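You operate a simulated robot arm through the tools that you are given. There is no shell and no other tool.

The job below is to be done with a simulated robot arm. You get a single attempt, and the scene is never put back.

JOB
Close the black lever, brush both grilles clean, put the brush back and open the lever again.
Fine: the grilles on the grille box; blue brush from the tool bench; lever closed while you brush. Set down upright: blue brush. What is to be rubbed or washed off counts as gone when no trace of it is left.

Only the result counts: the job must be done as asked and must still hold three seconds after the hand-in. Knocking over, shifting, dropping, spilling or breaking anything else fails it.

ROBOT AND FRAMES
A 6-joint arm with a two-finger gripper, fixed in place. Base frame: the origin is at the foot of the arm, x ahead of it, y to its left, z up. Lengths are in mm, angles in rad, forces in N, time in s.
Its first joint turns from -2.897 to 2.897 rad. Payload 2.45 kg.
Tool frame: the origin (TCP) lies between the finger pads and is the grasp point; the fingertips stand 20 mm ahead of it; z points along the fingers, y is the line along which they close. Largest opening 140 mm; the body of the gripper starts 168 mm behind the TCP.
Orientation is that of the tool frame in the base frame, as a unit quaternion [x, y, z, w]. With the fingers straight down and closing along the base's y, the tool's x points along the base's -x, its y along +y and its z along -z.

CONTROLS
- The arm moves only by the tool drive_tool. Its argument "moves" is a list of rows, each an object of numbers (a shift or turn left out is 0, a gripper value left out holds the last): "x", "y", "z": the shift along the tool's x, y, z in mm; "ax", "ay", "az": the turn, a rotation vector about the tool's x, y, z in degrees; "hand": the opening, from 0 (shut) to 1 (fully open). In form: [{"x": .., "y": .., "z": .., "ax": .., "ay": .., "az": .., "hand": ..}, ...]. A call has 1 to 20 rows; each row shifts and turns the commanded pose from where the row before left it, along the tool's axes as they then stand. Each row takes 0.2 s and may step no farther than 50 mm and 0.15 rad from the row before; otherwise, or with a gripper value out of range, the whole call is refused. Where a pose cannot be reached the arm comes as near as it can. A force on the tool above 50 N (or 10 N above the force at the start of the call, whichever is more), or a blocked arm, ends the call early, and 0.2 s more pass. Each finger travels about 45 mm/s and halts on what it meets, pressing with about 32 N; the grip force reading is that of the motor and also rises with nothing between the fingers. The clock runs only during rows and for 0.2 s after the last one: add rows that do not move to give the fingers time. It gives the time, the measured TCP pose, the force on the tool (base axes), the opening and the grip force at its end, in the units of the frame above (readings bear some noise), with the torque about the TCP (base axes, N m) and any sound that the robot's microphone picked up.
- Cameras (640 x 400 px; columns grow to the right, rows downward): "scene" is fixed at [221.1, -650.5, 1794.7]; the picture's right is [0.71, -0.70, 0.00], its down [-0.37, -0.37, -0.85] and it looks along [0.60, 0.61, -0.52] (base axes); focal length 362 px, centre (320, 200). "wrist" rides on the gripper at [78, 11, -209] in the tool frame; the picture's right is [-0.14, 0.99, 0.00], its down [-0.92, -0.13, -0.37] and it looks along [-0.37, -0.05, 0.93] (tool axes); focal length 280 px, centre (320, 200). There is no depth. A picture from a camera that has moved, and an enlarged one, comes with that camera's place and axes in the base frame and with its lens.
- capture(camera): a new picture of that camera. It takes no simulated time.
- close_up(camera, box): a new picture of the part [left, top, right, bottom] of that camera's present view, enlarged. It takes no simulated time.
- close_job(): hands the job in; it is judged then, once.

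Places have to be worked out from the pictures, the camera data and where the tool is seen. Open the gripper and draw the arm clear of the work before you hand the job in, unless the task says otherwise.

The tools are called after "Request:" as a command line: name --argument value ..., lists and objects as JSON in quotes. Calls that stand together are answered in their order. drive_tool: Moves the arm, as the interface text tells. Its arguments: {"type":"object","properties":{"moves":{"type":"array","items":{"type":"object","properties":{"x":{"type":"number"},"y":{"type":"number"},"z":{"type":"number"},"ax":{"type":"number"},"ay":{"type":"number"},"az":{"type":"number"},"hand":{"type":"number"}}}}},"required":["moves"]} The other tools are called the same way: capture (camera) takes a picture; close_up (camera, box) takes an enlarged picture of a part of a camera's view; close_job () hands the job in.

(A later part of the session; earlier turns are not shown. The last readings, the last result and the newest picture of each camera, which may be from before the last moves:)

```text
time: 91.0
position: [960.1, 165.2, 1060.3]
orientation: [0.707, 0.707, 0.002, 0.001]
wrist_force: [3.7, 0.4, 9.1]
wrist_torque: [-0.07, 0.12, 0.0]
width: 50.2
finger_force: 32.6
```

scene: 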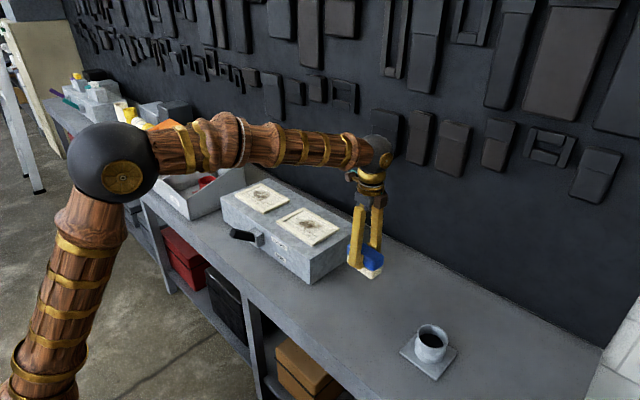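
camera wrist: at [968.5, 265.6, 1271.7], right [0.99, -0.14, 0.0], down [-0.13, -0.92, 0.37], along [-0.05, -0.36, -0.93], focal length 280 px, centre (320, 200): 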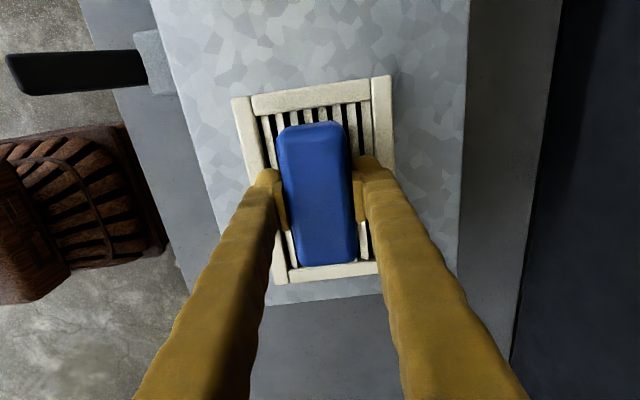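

Now 9 N of net upward force — light contact on the slats. I sweep along the slats through the middle lane.

Request:
drive_tool --moves '[{"x": 3}, {"x": 6}, {"x": 6}, {"x": 6}, {"x": 6}, {"x": 3}, {"x": -3}, {"x": -6}, {"x": -8}, {"x": -8}, {"x": -8}, {"x": -8}, {"x": -8}, {"x": -8}, {"x": -4}, {"x": -3}, {"x": 0}]'

Request:
close_up --camera "scene" --box '[270, 180, 360, 250]'

Request:
capture --camera "wrist"

```text
time: 94.6
position: [958.3, 131.9, 1060.6]
orientation: [0.708, 0.706, 0.001, 0.0]
wrist_force: [-0.6, 0.5, -0.2]
wrist_torque: [-0.06, 0.03, -0.02]
width: 50.2
finger_force: 32.9
```

```text
5.71 times, centred on (315, 215) of scene
camera zoom: at [221.1, -650.5, 1794.7], right [0.71, -0.7, 0.0], down [-0.37, -0.37, -0.85], along [0.6, 0.61, -0.52], focal length 2070 px, centre (349, 114)
```

zoom: 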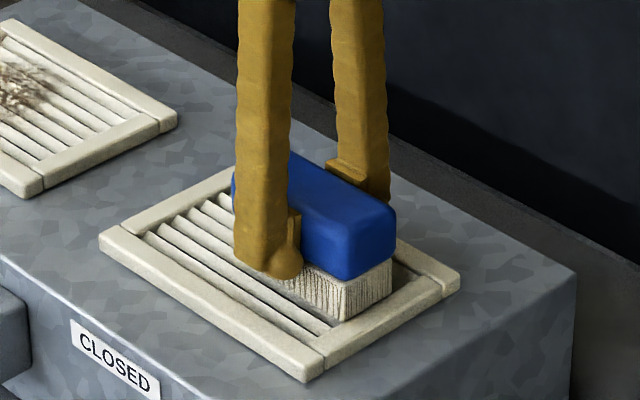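

```text
taken
camera wrist: at [969.4, 209.8, 1269.9], right [0.99, -0.14, 0.0], down [-0.13, -0.92, 0.37], along [-0.05, -0.36, -0.93], focal length 280 px, centre (320, 200)
```

wrist: 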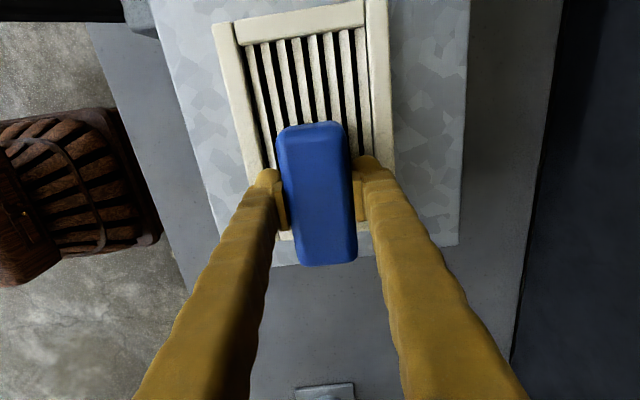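

The exposed slats already look clean. I continue in the near-side lane (x≈938) with slightly more pressure.

Request:
drive_tool --moves '[{"z": 0.4}, {"y": -4}, {"y": -8}, {"y": -8}, {"x": 3}, {"x": 6}, {"x": 8}, {"x": 8}, {"x": 8}, {"x": 8}, {"x": 8}, {"x": 8}, {"x": 5}, {"x": 3}, {"x": 0}]'

Request:
close_up --camera "scene" --box '[270, 180, 360, 250]'

```text
time: 97.8
position: [938.6, 196.1, 1059.5]
orientation: [0.707, 0.707, 0.002, 0.001]
wrist_force: [2.0, -11.4, 31.0]
wrist_torque: [0.24, -0.02, 0.02]
width: 50.3
finger_force: 32.6
```

```text
5.71 times, centred on (315, 215) of scene
camera zoom: at [221.1, -650.5, 1794.7], right [0.71, -0.7, 0.0], down [-0.37, -0.37, -0.85], along [0.6, 0.61, -0.52], focal length 2070 px, centre (349, 114)
```

zoom: 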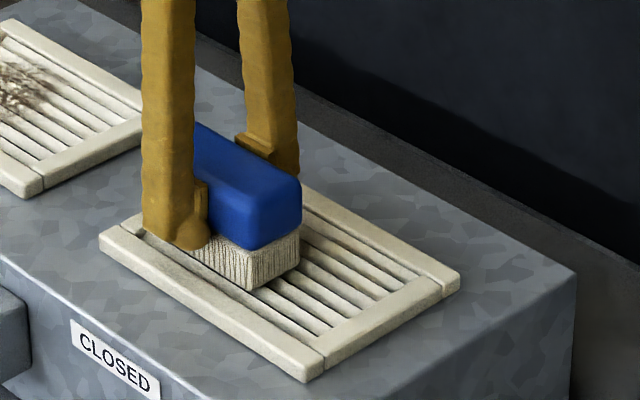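

Force is higher here (31 N), so I ease up 1 mm and go across to the far lane (x≈982), sweeping back.

Request:
drive_tool --moves '[{"z": -1.0}, {"y": 4}, {"y": 8}, {"y": 8}, {"y": 8}, {"y": 8}, {"y": 6}, {"y": 2}, {"x": -3}, {"x": -6}, {"x": -8}, {"x": -8}, {"x": -8}, {"x": -8}, {"x": -8}, {"x": -8}, {"x": -5}, {"x": -3}, {"x": 0}]'

Request:
close_up --camera "scene" --box '[270, 180, 360, 250]'

Request:
close_up --camera "wrist" --box '[180, 0, 440, 180]'

```text
time: 101.8
position: [983.1, 131.6, 1060.6]
orientation: [0.707, 0.707, 0.002, 0.001]
wrist_force: [0.1, 0.5, -1.6]
wrist_torque: [0.0, 0.0, 0.02]
width: 50.2
finger_force: 32.0
```

```text
5.71 times, centred on (315, 215) of scene
camera zoom: at [221.1, -650.5, 1794.7], right [0.71, -0.7, 0.0], down [-0.37, -0.37, -0.85], along [0.6, 0.61, -0.52], focal length 2070 px, centre (349, 114)
```

zoom: 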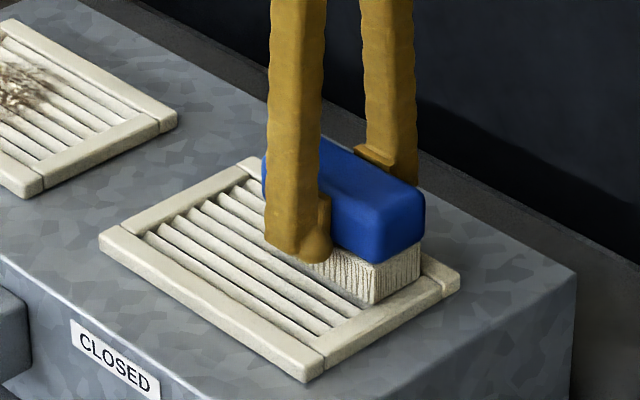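

```text
2.22 times, centred on (310, 90) of wrist
camera zoom: at [994.0, 208.7, 1270.4], right [0.99, -0.14, 0.0], down [-0.13, -0.92, 0.37], along [-0.05, -0.36, -0.93], focal length 623 px, centre (342, 444)
```

zoom: 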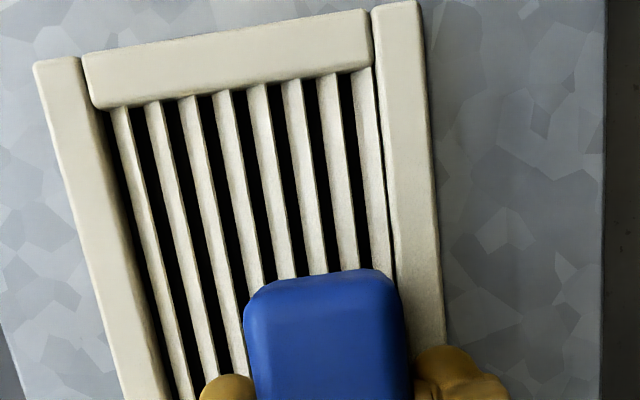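

The far lane had no pressure at the end. I lower 1 mm there and sweep it both ways.

Request:
drive_tool --moves '[{"z": 0.5}, {"z": 0.5}, {"x": 3}, {"x": 6}, {"x": 8}, {"x": 8}, {"x": 8}, {"x": 8}, {"x": 8}, {"x": 8}, {"x": 5}, {"x": 3}, {"x": 0}]'

Request:
close_up --camera "scene" --box '[270, 180, 360, 250]'

```text
time: 104.6
position: [982.8, 197.3, 1060.2]
orientation: [0.707, 0.707, -0.001, 0.002]
wrist_force: [-0.3, -0.1, -1.3]
wrist_torque: [-0.03, 0.01, 0.0]
width: 50.1
finger_force: 31.4
```

```text
5.71 times, centred on (315, 215) of scene
camera zoom: at [221.1, -650.5, 1794.7], right [0.71, -0.7, 0.0], down [-0.37, -0.37, -0.85], along [0.6, 0.61, -0.52], focal length 2070 px, centre (349, 114)
```

zoom: 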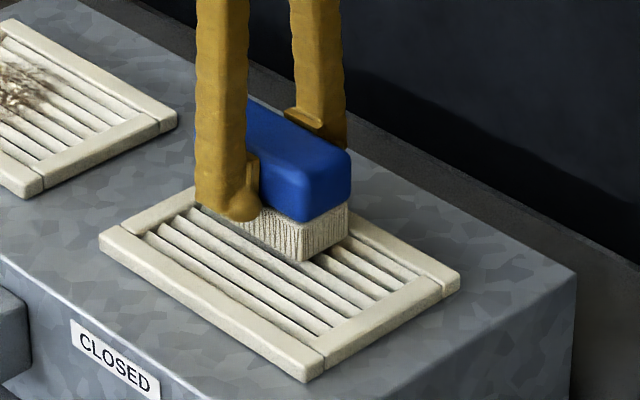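

Still no contact on the far lane; I lower further in 0.5 mm steps.

Request:
drive_tool --moves '[{"z": 0.5}, {"z": 0.5}, {"z": 0}]'

```text
time: 105.4
position: [981.8, 196.9, 1059.9]
orientation: [0.707, 0.707, 0.002, 0.0]
wrist_force: [0.0, -1.9, 12.9]
wrist_torque: [0.0, 0.1, 0.01]
width: 50.3
finger_force: 31.7
```

Good light contact (about 15 N). I sweep to -y while lowering slightly (the reading drops toward -y), then return.

Request:
drive_tool --moves '[{"x": -3}, {"x": -6, "z": 0.1}, {"x": -8, "z": 0.1}, {"x": -8, "z": 0.1}, {"x": -8, "z": 0.1}, {"x": -8, "z": 0.1}, {"x": -8, "z": 0.1}, {"x": -8, "z": 0.1}, {"x": -5}, {"x": -3}, {"x": 0}]'

Request:
close_up --camera "wrist" --box '[180, 0, 440, 180]'

```text
time: 107.8
position: [982.1, 133.0, 1057.5]
orientation: [0.707, 0.707, 0.0, 0.001]
wrist_force: [-2.6, 10.9, 29.7]
wrist_torque: [-0.2, 0.05, -0.02]
width: 50.1
finger_force: 31.8
```

```text
2.22 times, centred on (310, 90) of wrist
camera zoom: at [992.8, 209.6, 1267.9], right [0.99, -0.14, 0.0], down [-0.13, -0.92, 0.37], along [-0.05, -0.36, -0.93], focal length 623 px, centre (342, 444)
```

zoom: 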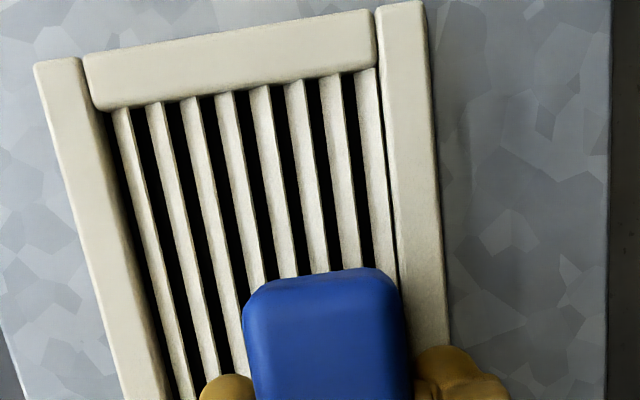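

Pressure is on the high side; I ease 1 mm, then make another pass through the middle lane.

Request:
drive_tool --moves '[{"z": -1.0}, {"y": -4}, {"y": -8}, {"y": -8}, {"y": -2}, {"x": 3}, {"x": 6}, {"x": 8}, {"x": 8}, {"x": 8}, {"x": 8}, {"x": 8}, {"x": 8}, {"x": 5}, {"x": 3}, {"x": 0}]'

```text
time: 111.2
position: [960.3, 197.4, 1059.6]
orientation: [0.707, 0.707, 0.0, 0.001]
wrist_force: [0.7, -0.3, -0.9]
wrist_torque: [0.0, 0.02, 0.02]
width: 50.1
finger_force: 31.9
```

Contact is very light now. I lower 0.8 mm, shift to the near lane and sweep back toward -y.

Request:
drive_tool --moves '[{"z": 0.4}, {"z": 0.4}, {"x": -3}, {"x": -6}, {"x": -8}, {"x": -8}, {"x": -8}, {"x": -8}, {"x": -8}, {"x": -8}, {"x": -5}, {"x": -3}, {"x": 0}]'

```text
time: 114.0
position: [960.6, 131.3, 1059.0]
orientation: [0.707, 0.707, 0.002, 0.001]
wrist_force: [0.2, 6.2, 15.7]
wrist_torque: [-0.09, 0.13, -0.03]
width: 50.2
finger_force: 32.3
```

Contact 17 N, good. Now the near lane once more, both directions.

Request:
drive_tool --moves '[{"z": -0.3}, {"y": -4}, {"y": -8}, {"y": -8}, {"y": -3}, {"x": 3}, {"x": 6}, {"x": 8}, {"x": 8}, {"x": 8}, {"x": 8}, {"x": 8}, {"x": 8}, {"x": 5}, {"x": 3}, {"x": 0}]'

Request:
close_up --camera "scene" --box '[270, 180, 360, 250]'

```text
time: 117.4
position: [938.3, 196.7, 1057.4]
orientation: [0.707, 0.707, 0.0, 0.0]
wrist_force: [-0.7, -0.1, -1.6]
wrist_torque: [0.01, 0.01, -0.01]
width: 50.2
finger_force: 32.1
```

```text
5.71 times, centred on (315, 215) of scene
camera zoom: at [221.1, -650.5, 1794.7], right [0.71, -0.7, 0.0], down [-0.37, -0.37, -0.85], along [0.6, 0.61, -0.52], focal length 2070 px, centre (349, 114)
```

zoom: 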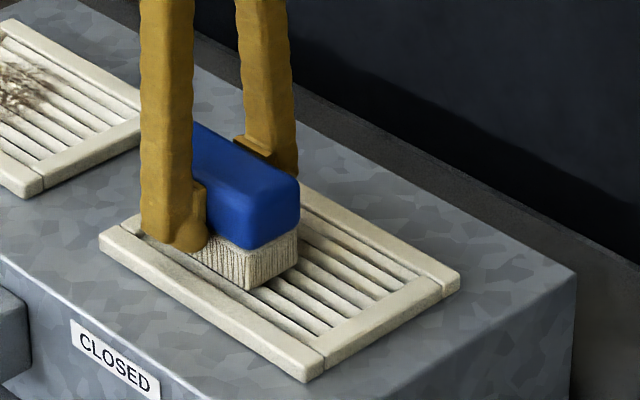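

The brush is creeping slightly up in the grip under higher pressures, so I'll keep contact below ~15 N. I lower in small steps to regain contact.

Request:
drive_tool --moves '[{"z": 0.5}, {"z": 0.3}, {"z": 0}]'

```text
time: 118.2
position: [937.1, 195.9, 1057.5]
orientation: [0.707, 0.707, 0.001, 0.0]
wrist_force: [0.6, -0.5, 0.7]
wrist_torque: [0.01, 0.0, 0.0]
width: 50.2
finger_force: 32.4
```

Request:
drive_tool --moves '[{"z": 0.4}, {"x": -3}, {"x": -6}, {"x": -8}, {"x": -8}, {"x": -8}, {"x": -8}, {"x": -8}, {"x": -8}, {"x": -5}, {"x": -3}, {"x": 0}]'

Request:
close_up --camera "scene" --box '[270, 180, 360, 250]'

Request:
close_up --camera "wrist" --box '[180, 0, 440, 180]'

```text
time: 120.8
position: [937.7, 131.4, 1057.8]
orientation: [0.708, 0.706, 0.001, 0.0]
wrist_force: [0.3, 7.7, 19.5]
wrist_torque: [-0.07, -0.01, 0.01]
width: 50.0
finger_force: 31.7
```

```text
5.71 times, centred on (315, 215) of scene
camera zoom: at [221.1, -650.5, 1794.7], right [0.71, -0.7, 0.0], down [-0.37, -0.37, -0.85], along [0.6, 0.61, -0.52], focal length 2070 px, centre (349, 114)
```

zoom: 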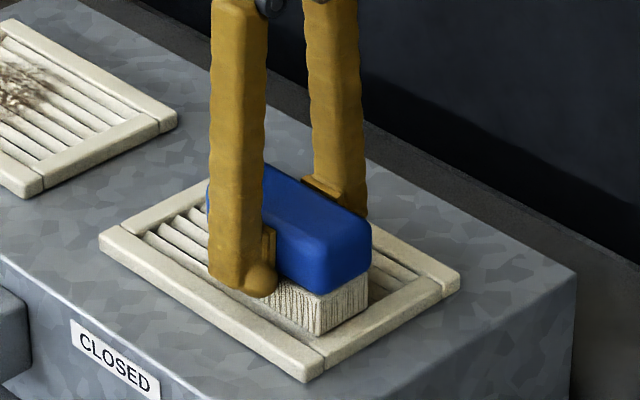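

```text
2.22 times, centred on (310, 90) of wrist
camera zoom: at [948.0, 209.6, 1267.4], right [0.99, -0.14, 0.0], down [-0.13, -0.92, 0.37], along [-0.05, -0.36, -0.93], focal length 623 px, centre (342, 444)
```

zoom: 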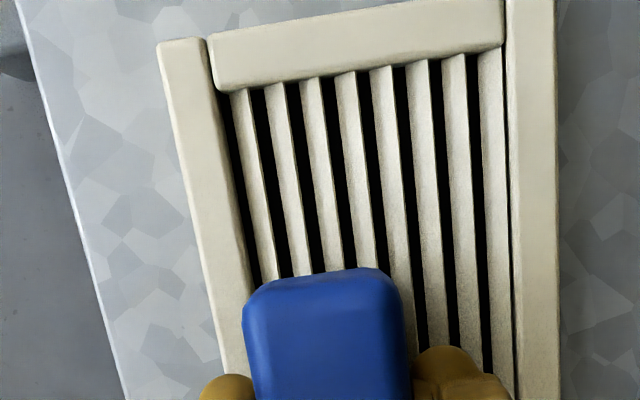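

The right grille looks clean. I lift gently and inspect it before moving on.

Request:
drive_tool --moves '[{"z": -2}, {"z": -4}, {"z": -6}, {"z": -8}, {"z": -8}, {"z": -8}, {"z": -6}, {"z": -4}, {"x": 3, "y": 0.5, "z": -2}, {"x": 6, "y": 0.5}, {"x": 9, "y": 1}, {"x": 12, "y": 1}, {"x": 14, "y": 1}, {"x": 15, "y": 1}, {"x": 15, "y": 1}, {"x": 15, "y": 1}, {"x": 12, "y": 1}, {"x": 9, "y": 1}, {"x": 5, "y": 0.5}, {"x": 2, "y": 0.5}]'

Request:
close_up --camera "scene" --box '[270, 190, 360, 260]'

Request:
capture --camera "wrist"

```text
time: 125.0
position: [946.5, 250.1, 1103.9]
orientation: [0.706, 0.708, 0.0, 0.001]
wrist_force: [0.7, 0.1, -1.6]
wrist_torque: [-0.01, 0.02, -0.01]
width: 50.1
finger_force: 31.8
```

```text
5.71 times, centred on (315, 225) of scene
camera zoom: at [221.1, -650.5, 1794.7], right [0.71, -0.7, 0.0], down [-0.37, -0.37, -0.85], along [0.6, 0.61, -0.52], focal length 2070 px, centre (349, 57)
```

zoom: 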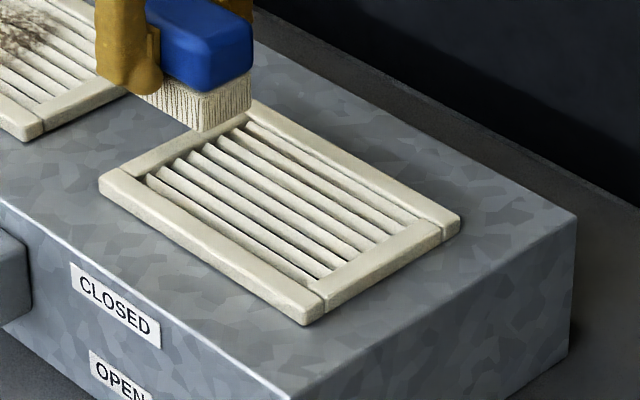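

```text
taken
camera wrist: at [958.1, 326.8, 1314.8], right [0.99, -0.14, 0.0], down [-0.13, -0.92, 0.37], along [-0.05, -0.36, -0.93], focal length 280 px, centre (320, 200)
```

wrist: 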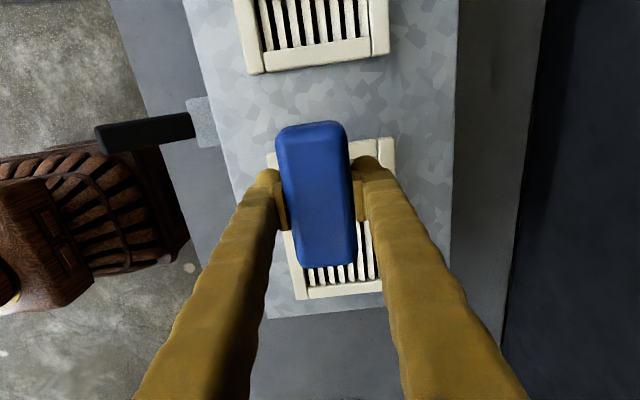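

The right grille shows no trace of dirt. I carry the brush to the left grille, centre (958, 449).

Request:
drive_tool --moves '[{"x": 3, "y": 0.2}, {"x": 6, "y": 0.4}, {"x": 9, "y": 0.5}, {"x": 12, "y": 0.7}, {"x": 14, "y": 0.8}, {"x": 15, "y": 0.9}, {"x": 15, "y": 0.9}, {"x": 15, "y": 0.9}, {"x": 15, "y": 0.9}, {"x": 15, "y": 0.9}, {"x": 15, "y": 0.9}, {"x": 15, "y": 0.9}, {"x": 14, "y": 0.8}, {"x": 12, "y": 0.7}, {"x": 10, "y": 0.5}, {"x": 8, "y": 0.4}, {"x": 5, "y": 0.2}, {"x": 2}, {"x": 0}]'

Request:
capture --camera "wrist"

Request:
close_up --camera "scene" --box '[200, 140, 340, 260]'

```text
time: 129.0
position: [959.1, 450.5, 1104.7]
orientation: [0.707, 0.707, 0.0, 0.0]
wrist_force: [-0.3, 0.1, -1.5]
wrist_torque: [0.0, -0.02, 0.04]
width: 50.2
finger_force: 31.9
```

```text
taken
camera wrist: at [969.3, 527.1, 1314.8], right [0.99, -0.14, 0.0], down [-0.13, -0.92, 0.37], along [-0.05, -0.36, -0.93], focal length 280 px, centre (320, 200)
```

wrist: 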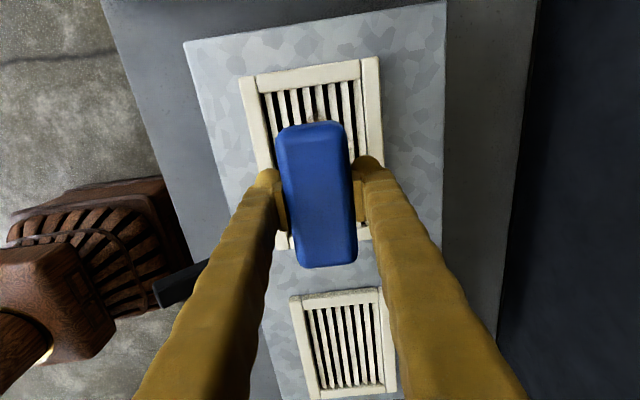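

```text
3.33 times, centred on (270, 200) of scene
camera zoom: at [221.1, -650.5, 1794.7], right [0.71, -0.7, 0.0], down [-0.37, -0.37, -0.85], along [0.6, 0.61, -0.52], focal length 1208 px, centre (487, 200)
```

zoom: 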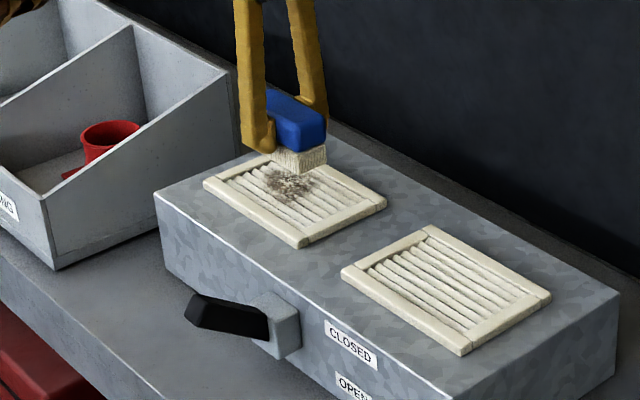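

Aligned over the left grille (opening x≈911–1005, y≈363–529). I lower to just above contact height.

Request:
drive_tool --moves '[{"z": 2, "x": -1}, {"z": 4, "x": -1}, {"z": 6, "x": -1}, {"z": 8}, {"z": 8}, {"z": 6}, {"z": 4}, {"z": 3}, {"z": 2}, {"z": 1}, {"z": 0}]'

Request:
close_up --camera "scene" --box '[230, 160, 320, 230]'

```text
time: 131.4
position: [958.2, 446.0, 1060.1]
orientation: [0.707, 0.707, 0.001, 0.0]
wrist_force: [-0.4, 0.0, -1.8]
wrist_torque: [0.01, 0.01, 0.01]
width: 50.0
finger_force: 31.6
```

```text
5.71 times, centred on (275, 195) of scene
camera zoom: at [221.1, -650.5, 1794.7], right [0.71, -0.7, 0.0], down [-0.37, -0.37, -0.85], along [0.6, 0.61, -0.52], focal length 2070 px, centre (577, 229)
```

zoom: 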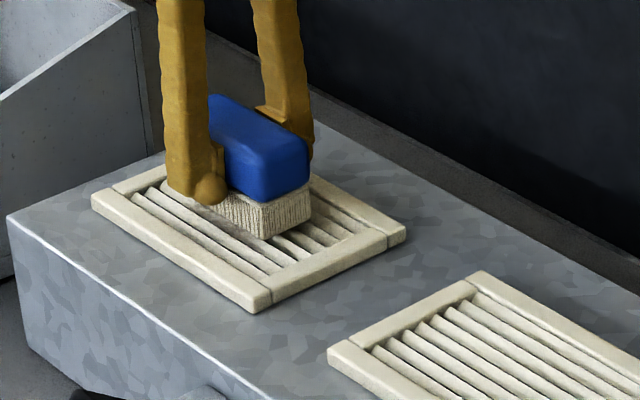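

Close to contact. I lower in 0.5 mm steps, watching the vertical force.

Request:
drive_tool --moves '[{"z": 0.5}, {"z": 0.5}, {"z": 0.5}, {"z": 0.5}, {"z": 0}]'

```text
time: 132.6
position: [958.8, 447.1, 1058.9]
orientation: [0.708, 0.707, 0.001, 0.001]
wrist_force: [-0.8, 0.5, -1.2]
wrist_torque: [0.0, -0.02, -0.01]
width: 49.9
finger_force: 32.3
```

Request:
drive_tool --moves '[{"z": 0.5}, {"z": 0.5}, {"z": 0.3}, {"z": 0}]'

```text
time: 133.6
position: [958.3, 446.3, 1056.4]
orientation: [0.707, 0.707, 0.001, 0.001]
wrist_force: [-1.3, 0.5, -1.0]
wrist_torque: [-0.01, 0.01, 0.02]
width: 50.4
finger_force: 32.4
```

Request:
drive_tool --moves '[{"z": 0.4}, {"z": 0.4}, {"z": 0}]'

```text
time: 134.4
position: [957.9, 446.5, 1058.1]
orientation: [0.707, 0.707, 0.002, 0.0]
wrist_force: [-2.0, -0.2, 12.2]
wrist_torque: [-0.08, 0.13, -0.01]
width: 50.2
finger_force: 32.0
```

Contact of about 14 N. I sweep the middle lane: to +y end, then back to the -y end.

Request:
drive_tool --moves '[{"x": 3}, {"x": 6}, {"x": 7}, {"x": 7}, {"x": 5}, {"x": 3}, {"x": -3}, {"x": -6}, {"x": -8}, {"x": -8}, {"x": -8}, {"x": -8}, {"x": -8}, {"x": -6}, {"x": -4}, {"x": -2}, {"x": 0}]'

Request:
close_up --camera "scene" --box '[230, 160, 320, 230]'

Request:
close_up --camera "wrist" --box '[180, 0, 440, 180]'

```text
time: 138.0
position: [957.7, 417.0, 1056.5]
orientation: [0.707, 0.707, 0.0, 0.002]
wrist_force: [-0.3, -0.2, -2.2]
wrist_torque: [0.0, -0.01, -0.03]
width: 50.1
finger_force: 31.6
```

```text
5.71 times, centred on (275, 195) of scene
camera zoom: at [221.1, -650.5, 1794.7], right [0.71, -0.7, 0.0], down [-0.37, -0.37, -0.85], along [0.6, 0.61, -0.52], focal length 2070 px, centre (577, 229)
```

zoom: 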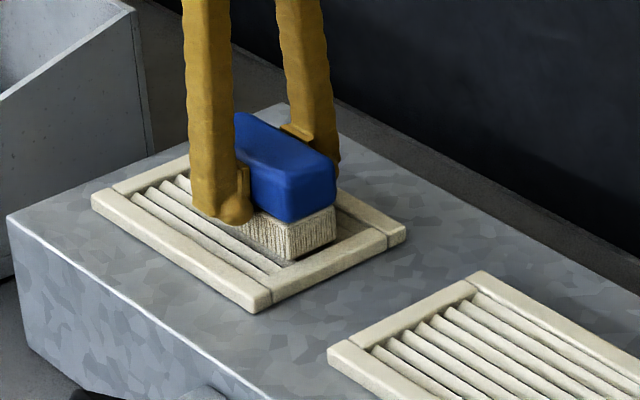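

```text
2.22 times, centred on (310, 90) of wrist
camera zoom: at [969.3, 493.6, 1267.6], right [0.99, -0.14, 0.0], down [-0.13, -0.92, 0.37], along [-0.05, -0.36, -0.93], focal length 623 px, centre (342, 444)
```

zoom: 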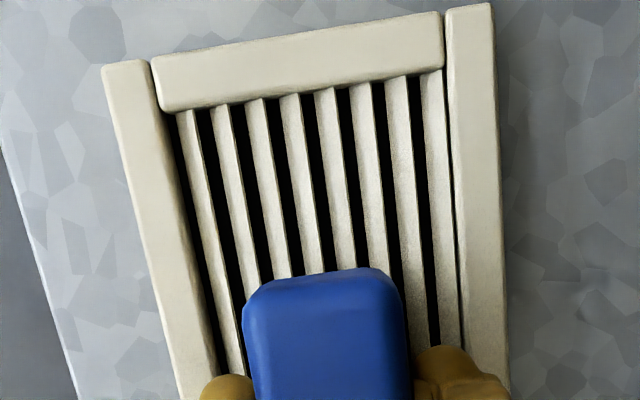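

The upper half is clean. I regain contact and continue in the near lane (x≈938).

Request:
drive_tool --moves '[{"y": -4}, {"y": -8}, {"y": -6}, {"y": -2}, {"z": 0.5}, {"z": 0.4}, {"z": 0}]'

```text
time: 139.6
position: [940.1, 416.5, 1057.2]
orientation: [0.707, 0.707, 0.002, 0.001]
wrist_force: [2.4, -2.1, 21.7]
wrist_torque: [-0.06, 0.11, 0.01]
width: 49.8
finger_force: 32.0
```

Request:
drive_tool --moves '[{"z": -0.6}, {"x": 3}, {"x": 6}, {"x": 8}, {"x": 8}, {"x": 8}, {"x": 8}, {"x": 8}, {"x": 6}, {"x": 4}, {"x": 2}, {"x": 0}]'

Request:
close_up --camera "scene" --box '[230, 160, 320, 230]'

```text
time: 142.2
position: [938.2, 476.5, 1056.6]
orientation: [0.707, 0.707, 0.001, 0.0]
wrist_force: [-1.0, -3.6, 11.8]
wrist_torque: [0.03, 0.02, -0.01]
width: 50.2
finger_force: 32.2
```

```text
5.71 times, centred on (275, 195) of scene
camera zoom: at [221.1, -650.5, 1794.7], right [0.71, -0.7, 0.0], down [-0.37, -0.37, -0.85], along [0.6, 0.61, -0.52], focal length 2070 px, centre (577, 229)
```

zoom: 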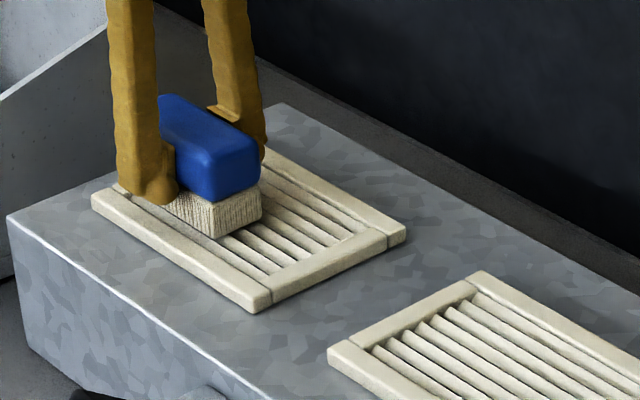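

Contact about 13 N, good. I cross to the far lane (x≈982) and sweep back toward -y.

Request:
drive_tool --moves '[{"y": 4}, {"y": 8}, {"y": 8}, {"y": 8}, {"y": 8}, {"y": 6}, {"y": 2}, {"x": -3}, {"x": -6}, {"x": -8}, {"x": -8}, {"x": -8}, {"x": -8}, {"x": -8}, {"x": -6}, {"x": -4}, {"x": -2}, {"x": 0}]'

```text
time: 146.0
position: [983.8, 417.4, 1056.9]
orientation: [0.707, 0.707, 0.0, 0.001]
wrist_force: [-0.6, 3.3, 11.5]
wrist_torque: [-0.03, 0.01, 0.04]
width: 49.8
finger_force: 32.6
```

Contact held throughout. I sweep the far lane back to +y and then the middle lane to -y.

Request:
drive_tool --moves '[{"x": 4}, {"x": 8}, {"x": 9}, {"x": 9}, {"x": 9}, {"x": 9}, {"x": 8}, {"x": 4}, {"y": -6}, {"y": -10}, {"y": -6}, {"x": -4}, {"x": -8}, {"x": -9}, {"x": -9}, {"x": -9}, {"x": -9}, {"x": -8}, {"x": -4}, {"x": 0}]'

Request:
close_up --camera "scene" --box '[230, 160, 320, 230]'

```text
time: 150.2
position: [960.6, 416.0, 1057.4]
orientation: [0.707, 0.707, 0.0, 0.001]
wrist_force: [-1.0, -0.1, -1.0]
wrist_torque: [-0.02, 0.03, -0.01]
width: 50.1
finger_force: 32.1
```

```text
5.71 times, centred on (275, 195) of scene
camera zoom: at [221.1, -650.5, 1794.7], right [0.71, -0.7, 0.0], down [-0.37, -0.37, -0.85], along [0.6, 0.61, -0.52], focal length 2070 px, centre (577, 229)
```

zoom: 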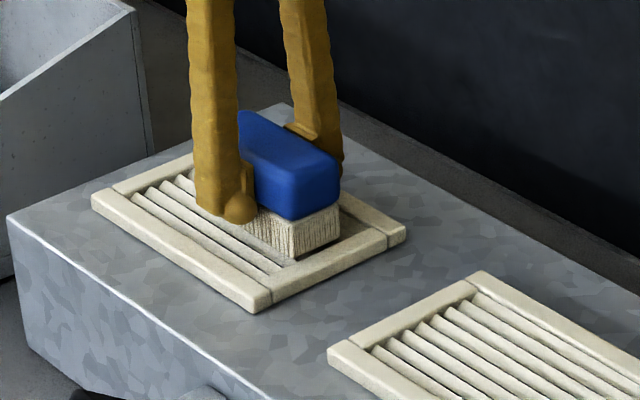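

I regain contact and do one more pass in the middle lane and the near lane to be thorough.

Request:
drive_tool --moves '[{"z": 0.5}, {"x": 4}, {"x": 8}, {"x": 9}, {"x": 9}, {"x": 9}, {"x": 9}, {"x": 8}, {"x": 4}, {"y": -6}, {"y": -10}, {"y": -6}, {"x": -4}, {"x": -8}, {"x": -9}, {"x": -9}, {"x": -9}, {"x": -9}, {"x": -8}, {"x": -4}]'

Request:
close_up --camera "wrist" --box '[180, 0, 440, 180]'

```text
time: 154.4
position: [940.0, 416.0, 1056.5]
orientation: [0.707, 0.707, 0.002, 0.001]
wrist_force: [-0.6, 6.8, 18.2]
wrist_torque: [-0.02, 0.0, 0.01]
width: 50.1
finger_force: 32.2
```

```text
2.22 times, centred on (310, 90) of wrist
camera zoom: at [949.5, 493.1, 1266.6], right [0.99, -0.14, 0.0], down [-0.13, -0.92, 0.37], along [-0.05, -0.36, -0.93], focal length 623 px, centre (342, 444)
```

zoom: 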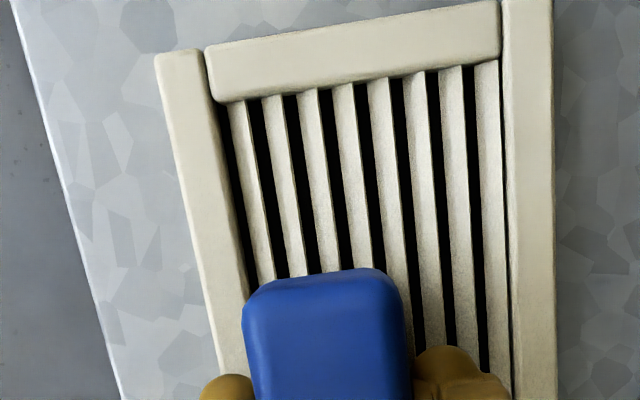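

Everything visible is clean. I lift gently and move off the left grille to inspect both grilles fully.

Request:
drive_tool --moves '[{"z": -2}, {"z": -4}, {"z": -6}, {"z": -8}, {"z": -10}, {"z": -9}, {"z": -7}, {"z": -4}, {"x": -3, "y": -0.7, "z": -2}, {"x": -6, "y": -1.3}, {"x": -9, "y": -2}, {"x": -12, "y": -2.6}, {"x": -15, "y": -3.3}, {"x": -16, "y": -3.5}, {"x": -16, "y": -3.5}, {"x": -16, "y": -3.5}, {"x": -14, "y": -3}, {"x": -10, "y": -2.2}, {"x": -6, "y": -1.3}, {"x": -3, "y": -0.7}]'

Request:
close_up --camera "scene" --box '[225, 170, 355, 260]'

Request:
capture --camera "wrist"

```text
time: 158.6
position: [912.2, 289.7, 1108.6]
orientation: [0.707, 0.707, 0.002, 0.0]
wrist_force: [-0.2, 0.9, -1.9]
wrist_torque: [-0.01, -0.02, -0.01]
width: 50.0
finger_force: 31.6
```

```text
4.44 times, centred on (290, 215) of scene
camera zoom: at [221.1, -650.5, 1794.7], right [0.71, -0.7, 0.0], down [-0.37, -0.37, -0.85], along [0.6, 0.61, -0.52], focal length 1610 px, centre (453, 133)
```

zoom: 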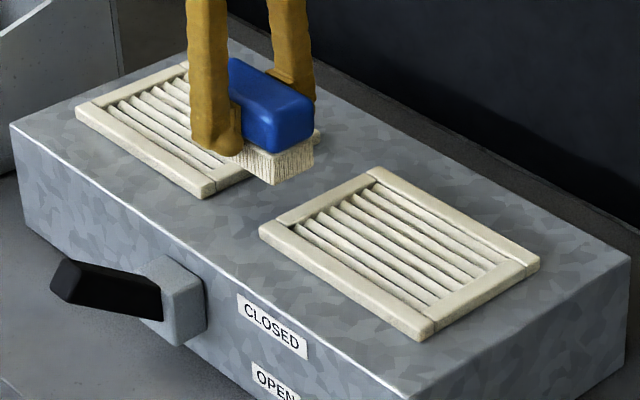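

```text
taken
camera wrist: at [922.3, 367.3, 1318.2], right [0.99, -0.14, 0.0], down [-0.13, -0.92, 0.37], along [-0.05, -0.36, -0.93], focal length 280 px, centre (320, 200)
```

wrist: 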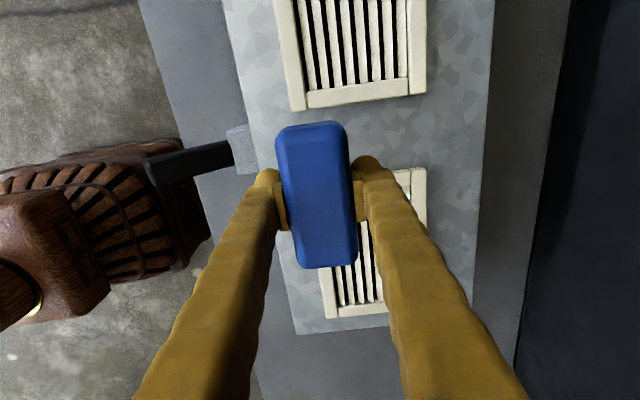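

Both look clean so far; I continue carrying the brush back toward its home position.

Request:
drive_tool --moves '[{"x": -3, "y": -0.6}, {"x": -6, "y": -1.3}, {"x": -9, "y": -1.9}, {"x": -12, "y": -2.6}, {"x": -15, "y": -3.2}, {"x": -16, "y": -3.4}, {"x": -16, "y": -3.4}, {"x": -16, "y": -3.4}, {"x": -16, "y": -3.4}, {"x": -16, "y": -3.4}, {"x": -16, "y": -3.4}, {"x": -16, "y": -3.4}, {"x": -16, "y": -3.4}, {"x": -16, "y": -3.4}, {"x": -16, "y": -3.4}, {"x": -14, "y": -3}, {"x": -11, "y": -2.4}, {"x": -8, "y": -1.7}, {"x": -5, "y": -1.1}, {"x": -2, "y": -0.5}]'

Request:
close_up --camera "scene" --box '[225, 170, 355, 260]'

```text
time: 162.8
position: [858.8, 44.8, 1108.3]
orientation: [0.707, 0.707, 0.002, 0.0]
wrist_force: [0.0, -0.6, -2.1]
wrist_torque: [0.04, 0.01, -0.01]
width: 50.1
finger_force: 32.3
```

```text
4.44 times, centred on (290, 215) of scene
camera zoom: at [221.1, -650.5, 1794.7], right [0.71, -0.7, 0.0], down [-0.37, -0.37, -0.85], along [0.6, 0.61, -0.52], focal length 1610 px, centre (453, 133)
```

zoom: 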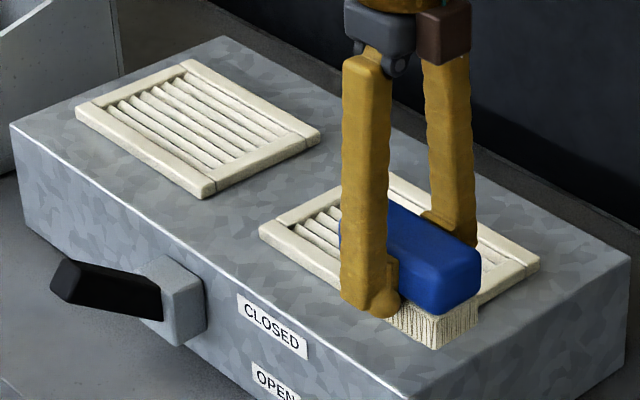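

The left grille is fully in view; I zoom in to verify no trace is left.

Request:
close_up --camera "scene" --box '[236, 178, 294, 214]'

Request:
drive_tool --moves '[{"x": -3, "y": -0.6}, {"x": -6, "y": -1.3}, {"x": -9, "y": -1.9}, {"x": -12, "y": -2.6}, {"x": -14, "y": -3}, {"x": -15, "y": -3.2}, {"x": -15, "y": -3.2}, {"x": -15, "y": -3.2}, {"x": -15, "y": -3.2}, {"x": -15, "y": -3.2}, {"x": -15, "y": -3.2}, {"x": -13, "y": -2.8}, {"x": -11, "y": -2.3}, {"x": -9, "y": -1.8}, {"x": -6, "y": -1.2}, {"x": -3, "y": -0.6}, {"x": -1.8, "y": 0}, {"x": 0}]'

Request:
close_up --camera "scene" --box '[270, 200, 346, 250]'

Request:
capture --camera "wrist"

```text
11.03 times, centred on (265, 196) of scene
camera zoom: at [221.1, -650.5, 1794.7], right [0.71, -0.7, 0.0], down [-0.37, -0.37, -0.85], along [0.6, 0.61, -0.52], focal length 3997 px, centre (927, 244)
```

zoom: 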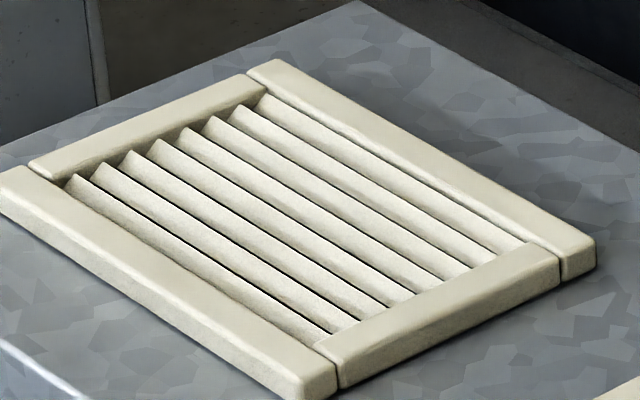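

```text
time: 166.6
position: [822.7, -133.1, 1107.8]
orientation: [0.707, 0.707, 0.001, 0.0]
wrist_force: [-1.4, -0.2, -1.4]
wrist_torque: [-0.06, 0.01, 0.01]
width: 49.9
finger_force: 31.6
```

```text
8.00 times, centred on (308, 225) of scene
camera zoom: at [221.1, -650.5, 1794.7], right [0.71, -0.7, 0.0], down [-0.37, -0.37, -0.85], along [0.6, 0.61, -0.52], focal length 2898 px, centre (416, 0)
```

zoom: 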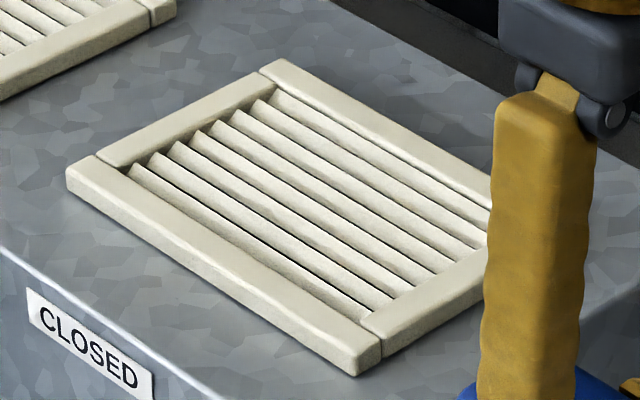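

```text
taken
camera wrist: at [831.8, -56.1, 1317.3], right [0.99, -0.14, 0.0], down [-0.13, -0.92, 0.37], along [-0.05, -0.36, -0.93], focal length 280 px, centre (320, 200)
```

wrist: 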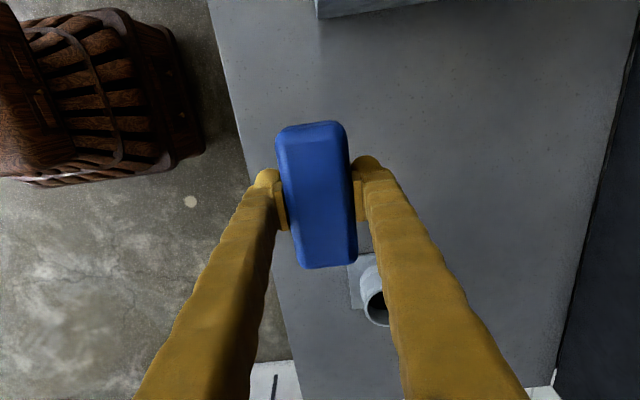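

Both grilles are spotless. I lower the brush gently at its original place.

Request:
drive_tool --moves '[{"z": 2, "y": -0.5}, {"z": 4, "y": -0.5}, {"z": 6}, {"z": 8}, {"z": 10}, {"z": 12}, {"z": 12}, {"z": 12}, {"z": 12}, {"z": 12}, {"z": 12}, {"z": 12}, {"z": 12}, {"z": 12}, {"z": 11}, {"z": 9}, {"z": 7}, {"z": 4}, {"z": 2}, {"z": 0}]'

Request:
close_up --camera "scene" --box '[290, 250, 390, 330]'

```text
time: 170.8
position: [820.1, -132.1, 935.4]
orientation: [0.707, 0.707, 0.001, 0.0]
wrist_force: [-0.3, 0.5, -1.1]
wrist_torque: [0.0, 0.02, -0.05]
width: 50.1
finger_force: 31.8
```

```text
5.00 times, centred on (340, 290) of scene
camera zoom: at [221.1, -650.5, 1794.7], right [0.71, -0.7, 0.0], down [-0.37, -0.37, -0.85], along [0.6, 0.61, -0.52], focal length 1811 px, centre (220, -250)
```

zoom: 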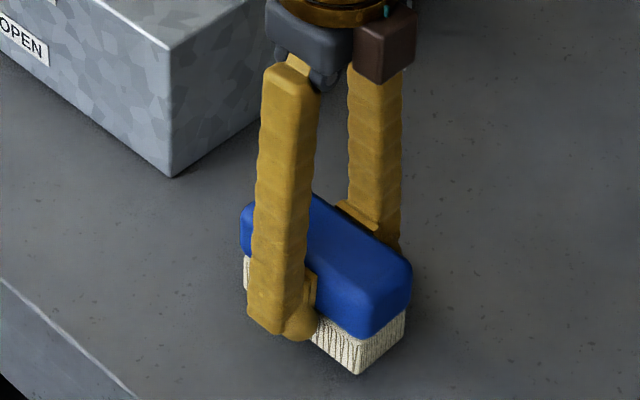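

Right above its original spot, roughly 10 mm up. I lower in 1 mm steps.

Request:
drive_tool --moves '[{"z": 1.5}, {"z": 1.5}, {"z": 1.5}, {"z": 1}, {"z": 1}, {"z": 1}, {"z": 1}, {"z": 0}]'

```text
time: 172.6
position: [820.6, -132.1, 926.9]
orientation: [0.706, 0.708, 0.001, 0.001]
wrist_force: [0.5, 0.5, -1.8]
wrist_torque: [-0.02, -0.03, 0.0]
width: 50.0
finger_force: 32.5
```

Request:
drive_tool --moves '[{"z": 0.7}, {"z": 0.7}, {"z": 0.7}, {"z": 0}]'

```text
time: 173.6
position: [821.0, -131.3, 926.1]
orientation: [0.707, 0.707, 0.001, 0.0]
wrist_force: [0.2, -0.1, -1.0]
wrist_torque: [0.04, -0.01, -0.02]
width: 49.9
finger_force: 31.9
```

Request:
drive_tool --moves '[{"z": 0.5}, {"z": 0.5}, {"z": 0}]'

```text
time: 174.4
position: [820.8, -132.5, 924.1]
orientation: [0.707, 0.707, 0.0, -0.001]
wrist_force: [0.1, -0.2, -1.1]
wrist_torque: [0.04, -0.02, -0.01]
width: 50.1
finger_force: 32.2
```

Request:
drive_tool --moves '[{"z": 0.4}, {"z": 0.4}, {"z": 0}]'

Request:
close_up --camera "scene" --box '[290, 250, 390, 330]'

```text
time: 175.2
position: [821.5, -132.8, 924.7]
orientation: [0.707, 0.707, 0.001, 0.0]
wrist_force: [-0.5, -0.7, -1.5]
wrist_torque: [0.0, 0.0, 0.0]
width: 50.0
finger_force: 32.0
```

```text
5.00 times, centred on (340, 290) of scene
camera zoom: at [221.1, -650.5, 1794.7], right [0.71, -0.7, 0.0], down [-0.37, -0.37, -0.85], along [0.6, 0.61, -0.52], focal length 1811 px, centre (220, -250)
```

zoom: 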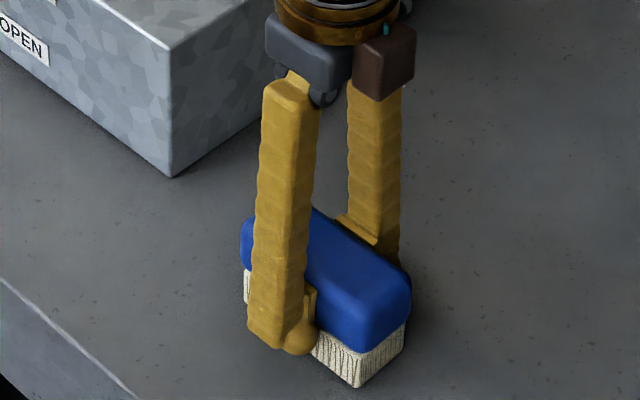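

Very near the table now. I continue in 0.4 mm steps until I feel contact.

Request:
drive_tool --moves '[{"z": 0.4}, {"z": 0.4}, {"z": 0.4}, {"z": 0}]'

```text
time: 176.2
position: [822.6, -133.7, 922.8]
orientation: [0.708, 0.706, 0.001, 0.0]
wrist_force: [-0.4, 0.3, -1.3]
wrist_torque: [0.0, 0.02, -0.02]
width: 50.3
finger_force: 32.0
```

Request:
drive_tool --moves '[{"z": 0.4}, {"z": 0.4}, {"z": 0.4}, {"z": 0}]'

```text
time: 177.2
position: [820.5, -132.2, 923.1]
orientation: [0.707, 0.707, 0.002, 0.001]
wrist_force: [-2.9, 3.0, 12.9]
wrist_torque: [0.0, 0.17, 0.01]
width: 50.1
finger_force: 32.0
```

Contact felt (≈14 N). I ease a little and open the fingers gradually.

Request:
drive_tool --moves '[{"z": -0.6}, {"z": 0, "hand": 0.37}, {"hand": 0.39}, {"hand": 0.42}, {"hand": 0.47}, {"hand": 0.55}, {"hand": 0.7}, {"hand": 0.7}]'

Request:
close_up --camera "scene" --box '[290, 250, 390, 330]'

Request:
capture --camera "wrist"

```text
time: 179.0
position: [822.3, -132.4, 923.2]
orientation: [0.707, 0.707, 0.001, 0.001]
wrist_force: [-0.8, -1.0, -0.4]
wrist_torque: [-0.03, 0.0, 0.03]
width: 98.1
finger_force: 0.1
```

```text
5.00 times, centred on (340, 290) of scene
camera zoom: at [221.1, -650.5, 1794.7], right [0.71, -0.7, 0.0], down [-0.37, -0.37, -0.85], along [0.6, 0.61, -0.52], focal length 1811 px, centre (220, -250)
```

zoom: 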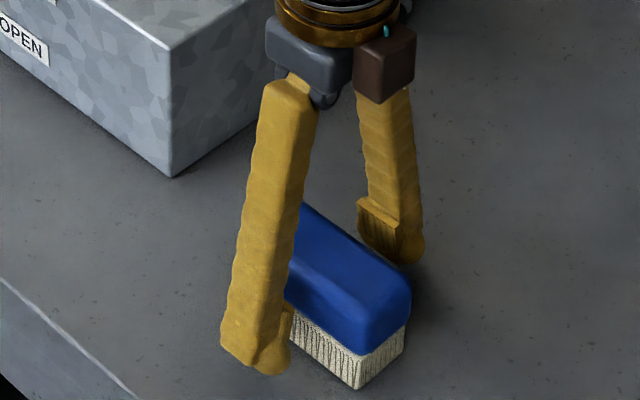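

```text
taken
camera wrist: at [831.8, -55.2, 1132.2], right [0.99, -0.14, 0.0], down [-0.13, -0.92, 0.37], along [-0.05, -0.36, -0.93], focal length 280 px, centre (320, 200)
```

wrist: 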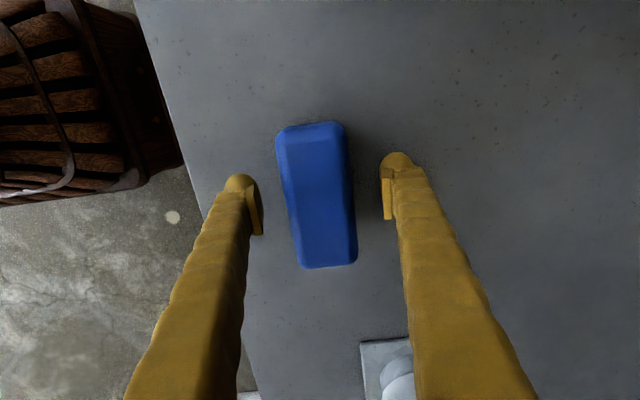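

The brush stands upright at its original place. I raise the open gripper straight up, then turn the tool back by 90°.

Request:
drive_tool --moves '[{"z": -10}, {"z": -20}, {"z": -35}, {"z": -45}, {"z": -45}, {"z": -40}, {"az": -8}, {"az": -8}, {"az": -8}, {"az": -8}, {"az": -8}, {"az": -8}, {"az": -8}, {"az": -8}, {"az": -8}, {"az": -8}, {"az": -8}, {"az": -2, "hand": 0.0}, {"az": 0}]'

Request:
capture --camera "scene"

Request:
close_up --camera "scene" --box '[300, 270, 380, 330]'

```text
time: 183.0
position: [820.4, -132.9, 1117.2]
orientation: [-0.001, 1.0, 0.0, 0.001]
wrist_force: [-0.3, 0.3, 0.3]
wrist_torque: [0.0, -0.03, 0.01]
width: 45.3
finger_force: 0.1
```

```text
taken
```

scene: 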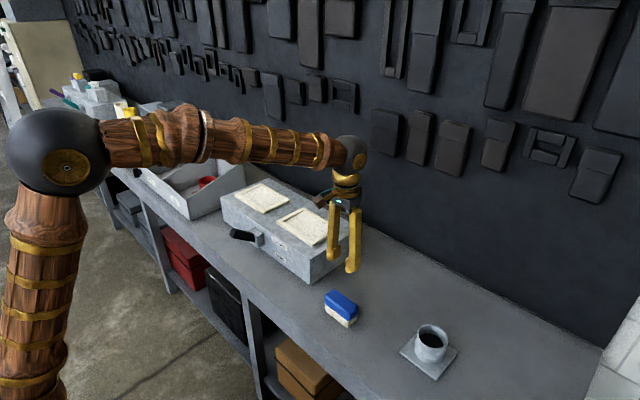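

```text
6.67 times, centred on (340, 300) of scene
camera zoom: at [221.1, -650.5, 1794.7], right [0.71, -0.7, 0.0], down [-0.37, -0.37, -0.85], along [0.6, 0.61, -0.52], focal length 2415 px, centre (187, -467)
```

zoom: 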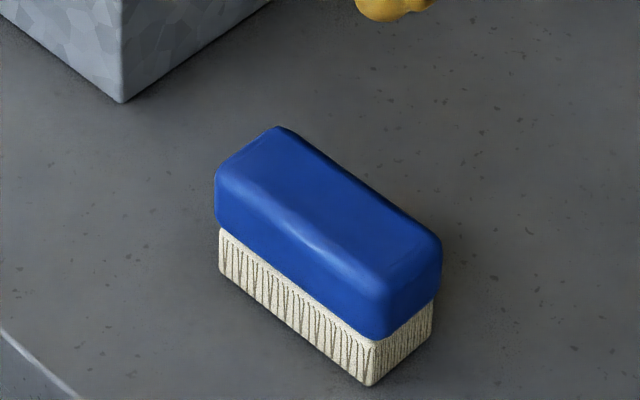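

The brush is back within about 1 mm of its original place, upright. Next I go above the lever tip with closed fingers.

Request:
drive_tool --moves '[{"x": 9.2, "y": 44.3}, {"x": 9.2, "y": 44.3}, {"x": 9.2, "y": 44.3}, {"x": 9.2, "y": 44.3}, {"x": 9.2, "y": 44.3}, {"x": 9.2, "y": 44.3}, {"x": 9.2, "y": 44.3}, {"x": 9.2, "y": 44.3}, {"x": 9.2, "y": 44.3}, {"x": 9.2, "y": 43}, {"x": 0}]'

Request:
capture --camera "wrist"

Request:
close_up --camera "scene" --box '[190, 170, 310, 260]'

```text
time: 185.4
position: [726.1, 307.8, 1119.9]
orientation: [0.0, 1.0, 0.0, 0.001]
wrist_force: [0.0, 0.0, 0.5]
wrist_torque: [0.01, 0.0, 0.03]
width: 0.4
finger_force: 29.4
```

```text
taken
camera wrist: at [647.9, 318.6, 1328.7], right [0.14, 0.99, 0.0], down [0.92, -0.13, 0.37], along [0.37, -0.05, -0.93], focal length 280 px, centre (320, 200)
```

wrist: 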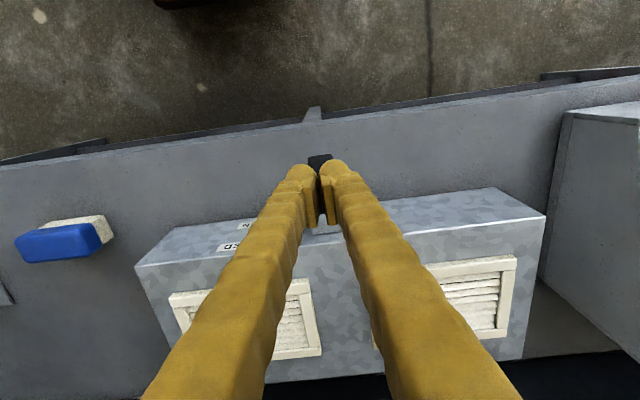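

```text
4.44 times, centred on (250, 215) of scene
camera zoom: at [221.1, -650.5, 1794.7], right [0.71, -0.7, 0.0], down [-0.37, -0.37, -0.85], along [0.6, 0.61, -0.52], focal length 1610 px, centre (631, 133)
```

zoom: 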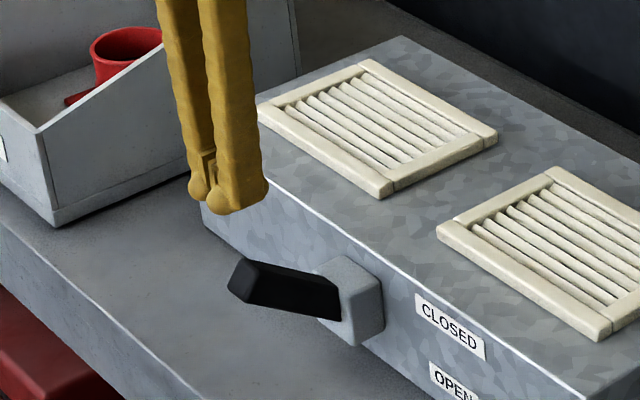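

The lever tip is at about (735, 309, 1035). I descend to just above it, then push down in small steps.

Request:
drive_tool --moves '[{"x": -4, "y": 1, "z": 20}, {"z": 25}, {"z": 10}, {"z": 0}]'

Request:
close_up --camera "scene" --box '[190, 190, 310, 270]'

```text
time: 186.4
position: [731.6, 310.7, 1062.1]
orientation: [0.001, 1.0, 0.0, 0.001]
wrist_force: [0.2, 0.4, -0.4]
wrist_torque: [-0.03, 0.02, -0.01]
width: 0.1
finger_force: 29.7
```

```text
5.00 times, centred on (250, 230) of scene
camera zoom: at [221.1, -650.5, 1794.7], right [0.71, -0.7, 0.0], down [-0.37, -0.37, -0.85], along [0.6, 0.61, -0.52], focal length 1811 px, centre (670, 50)
```

zoom: 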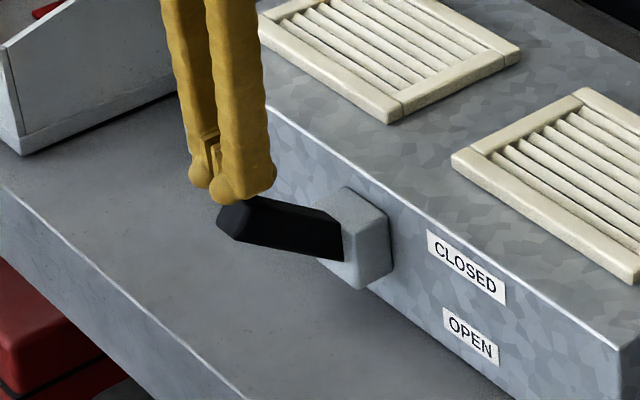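

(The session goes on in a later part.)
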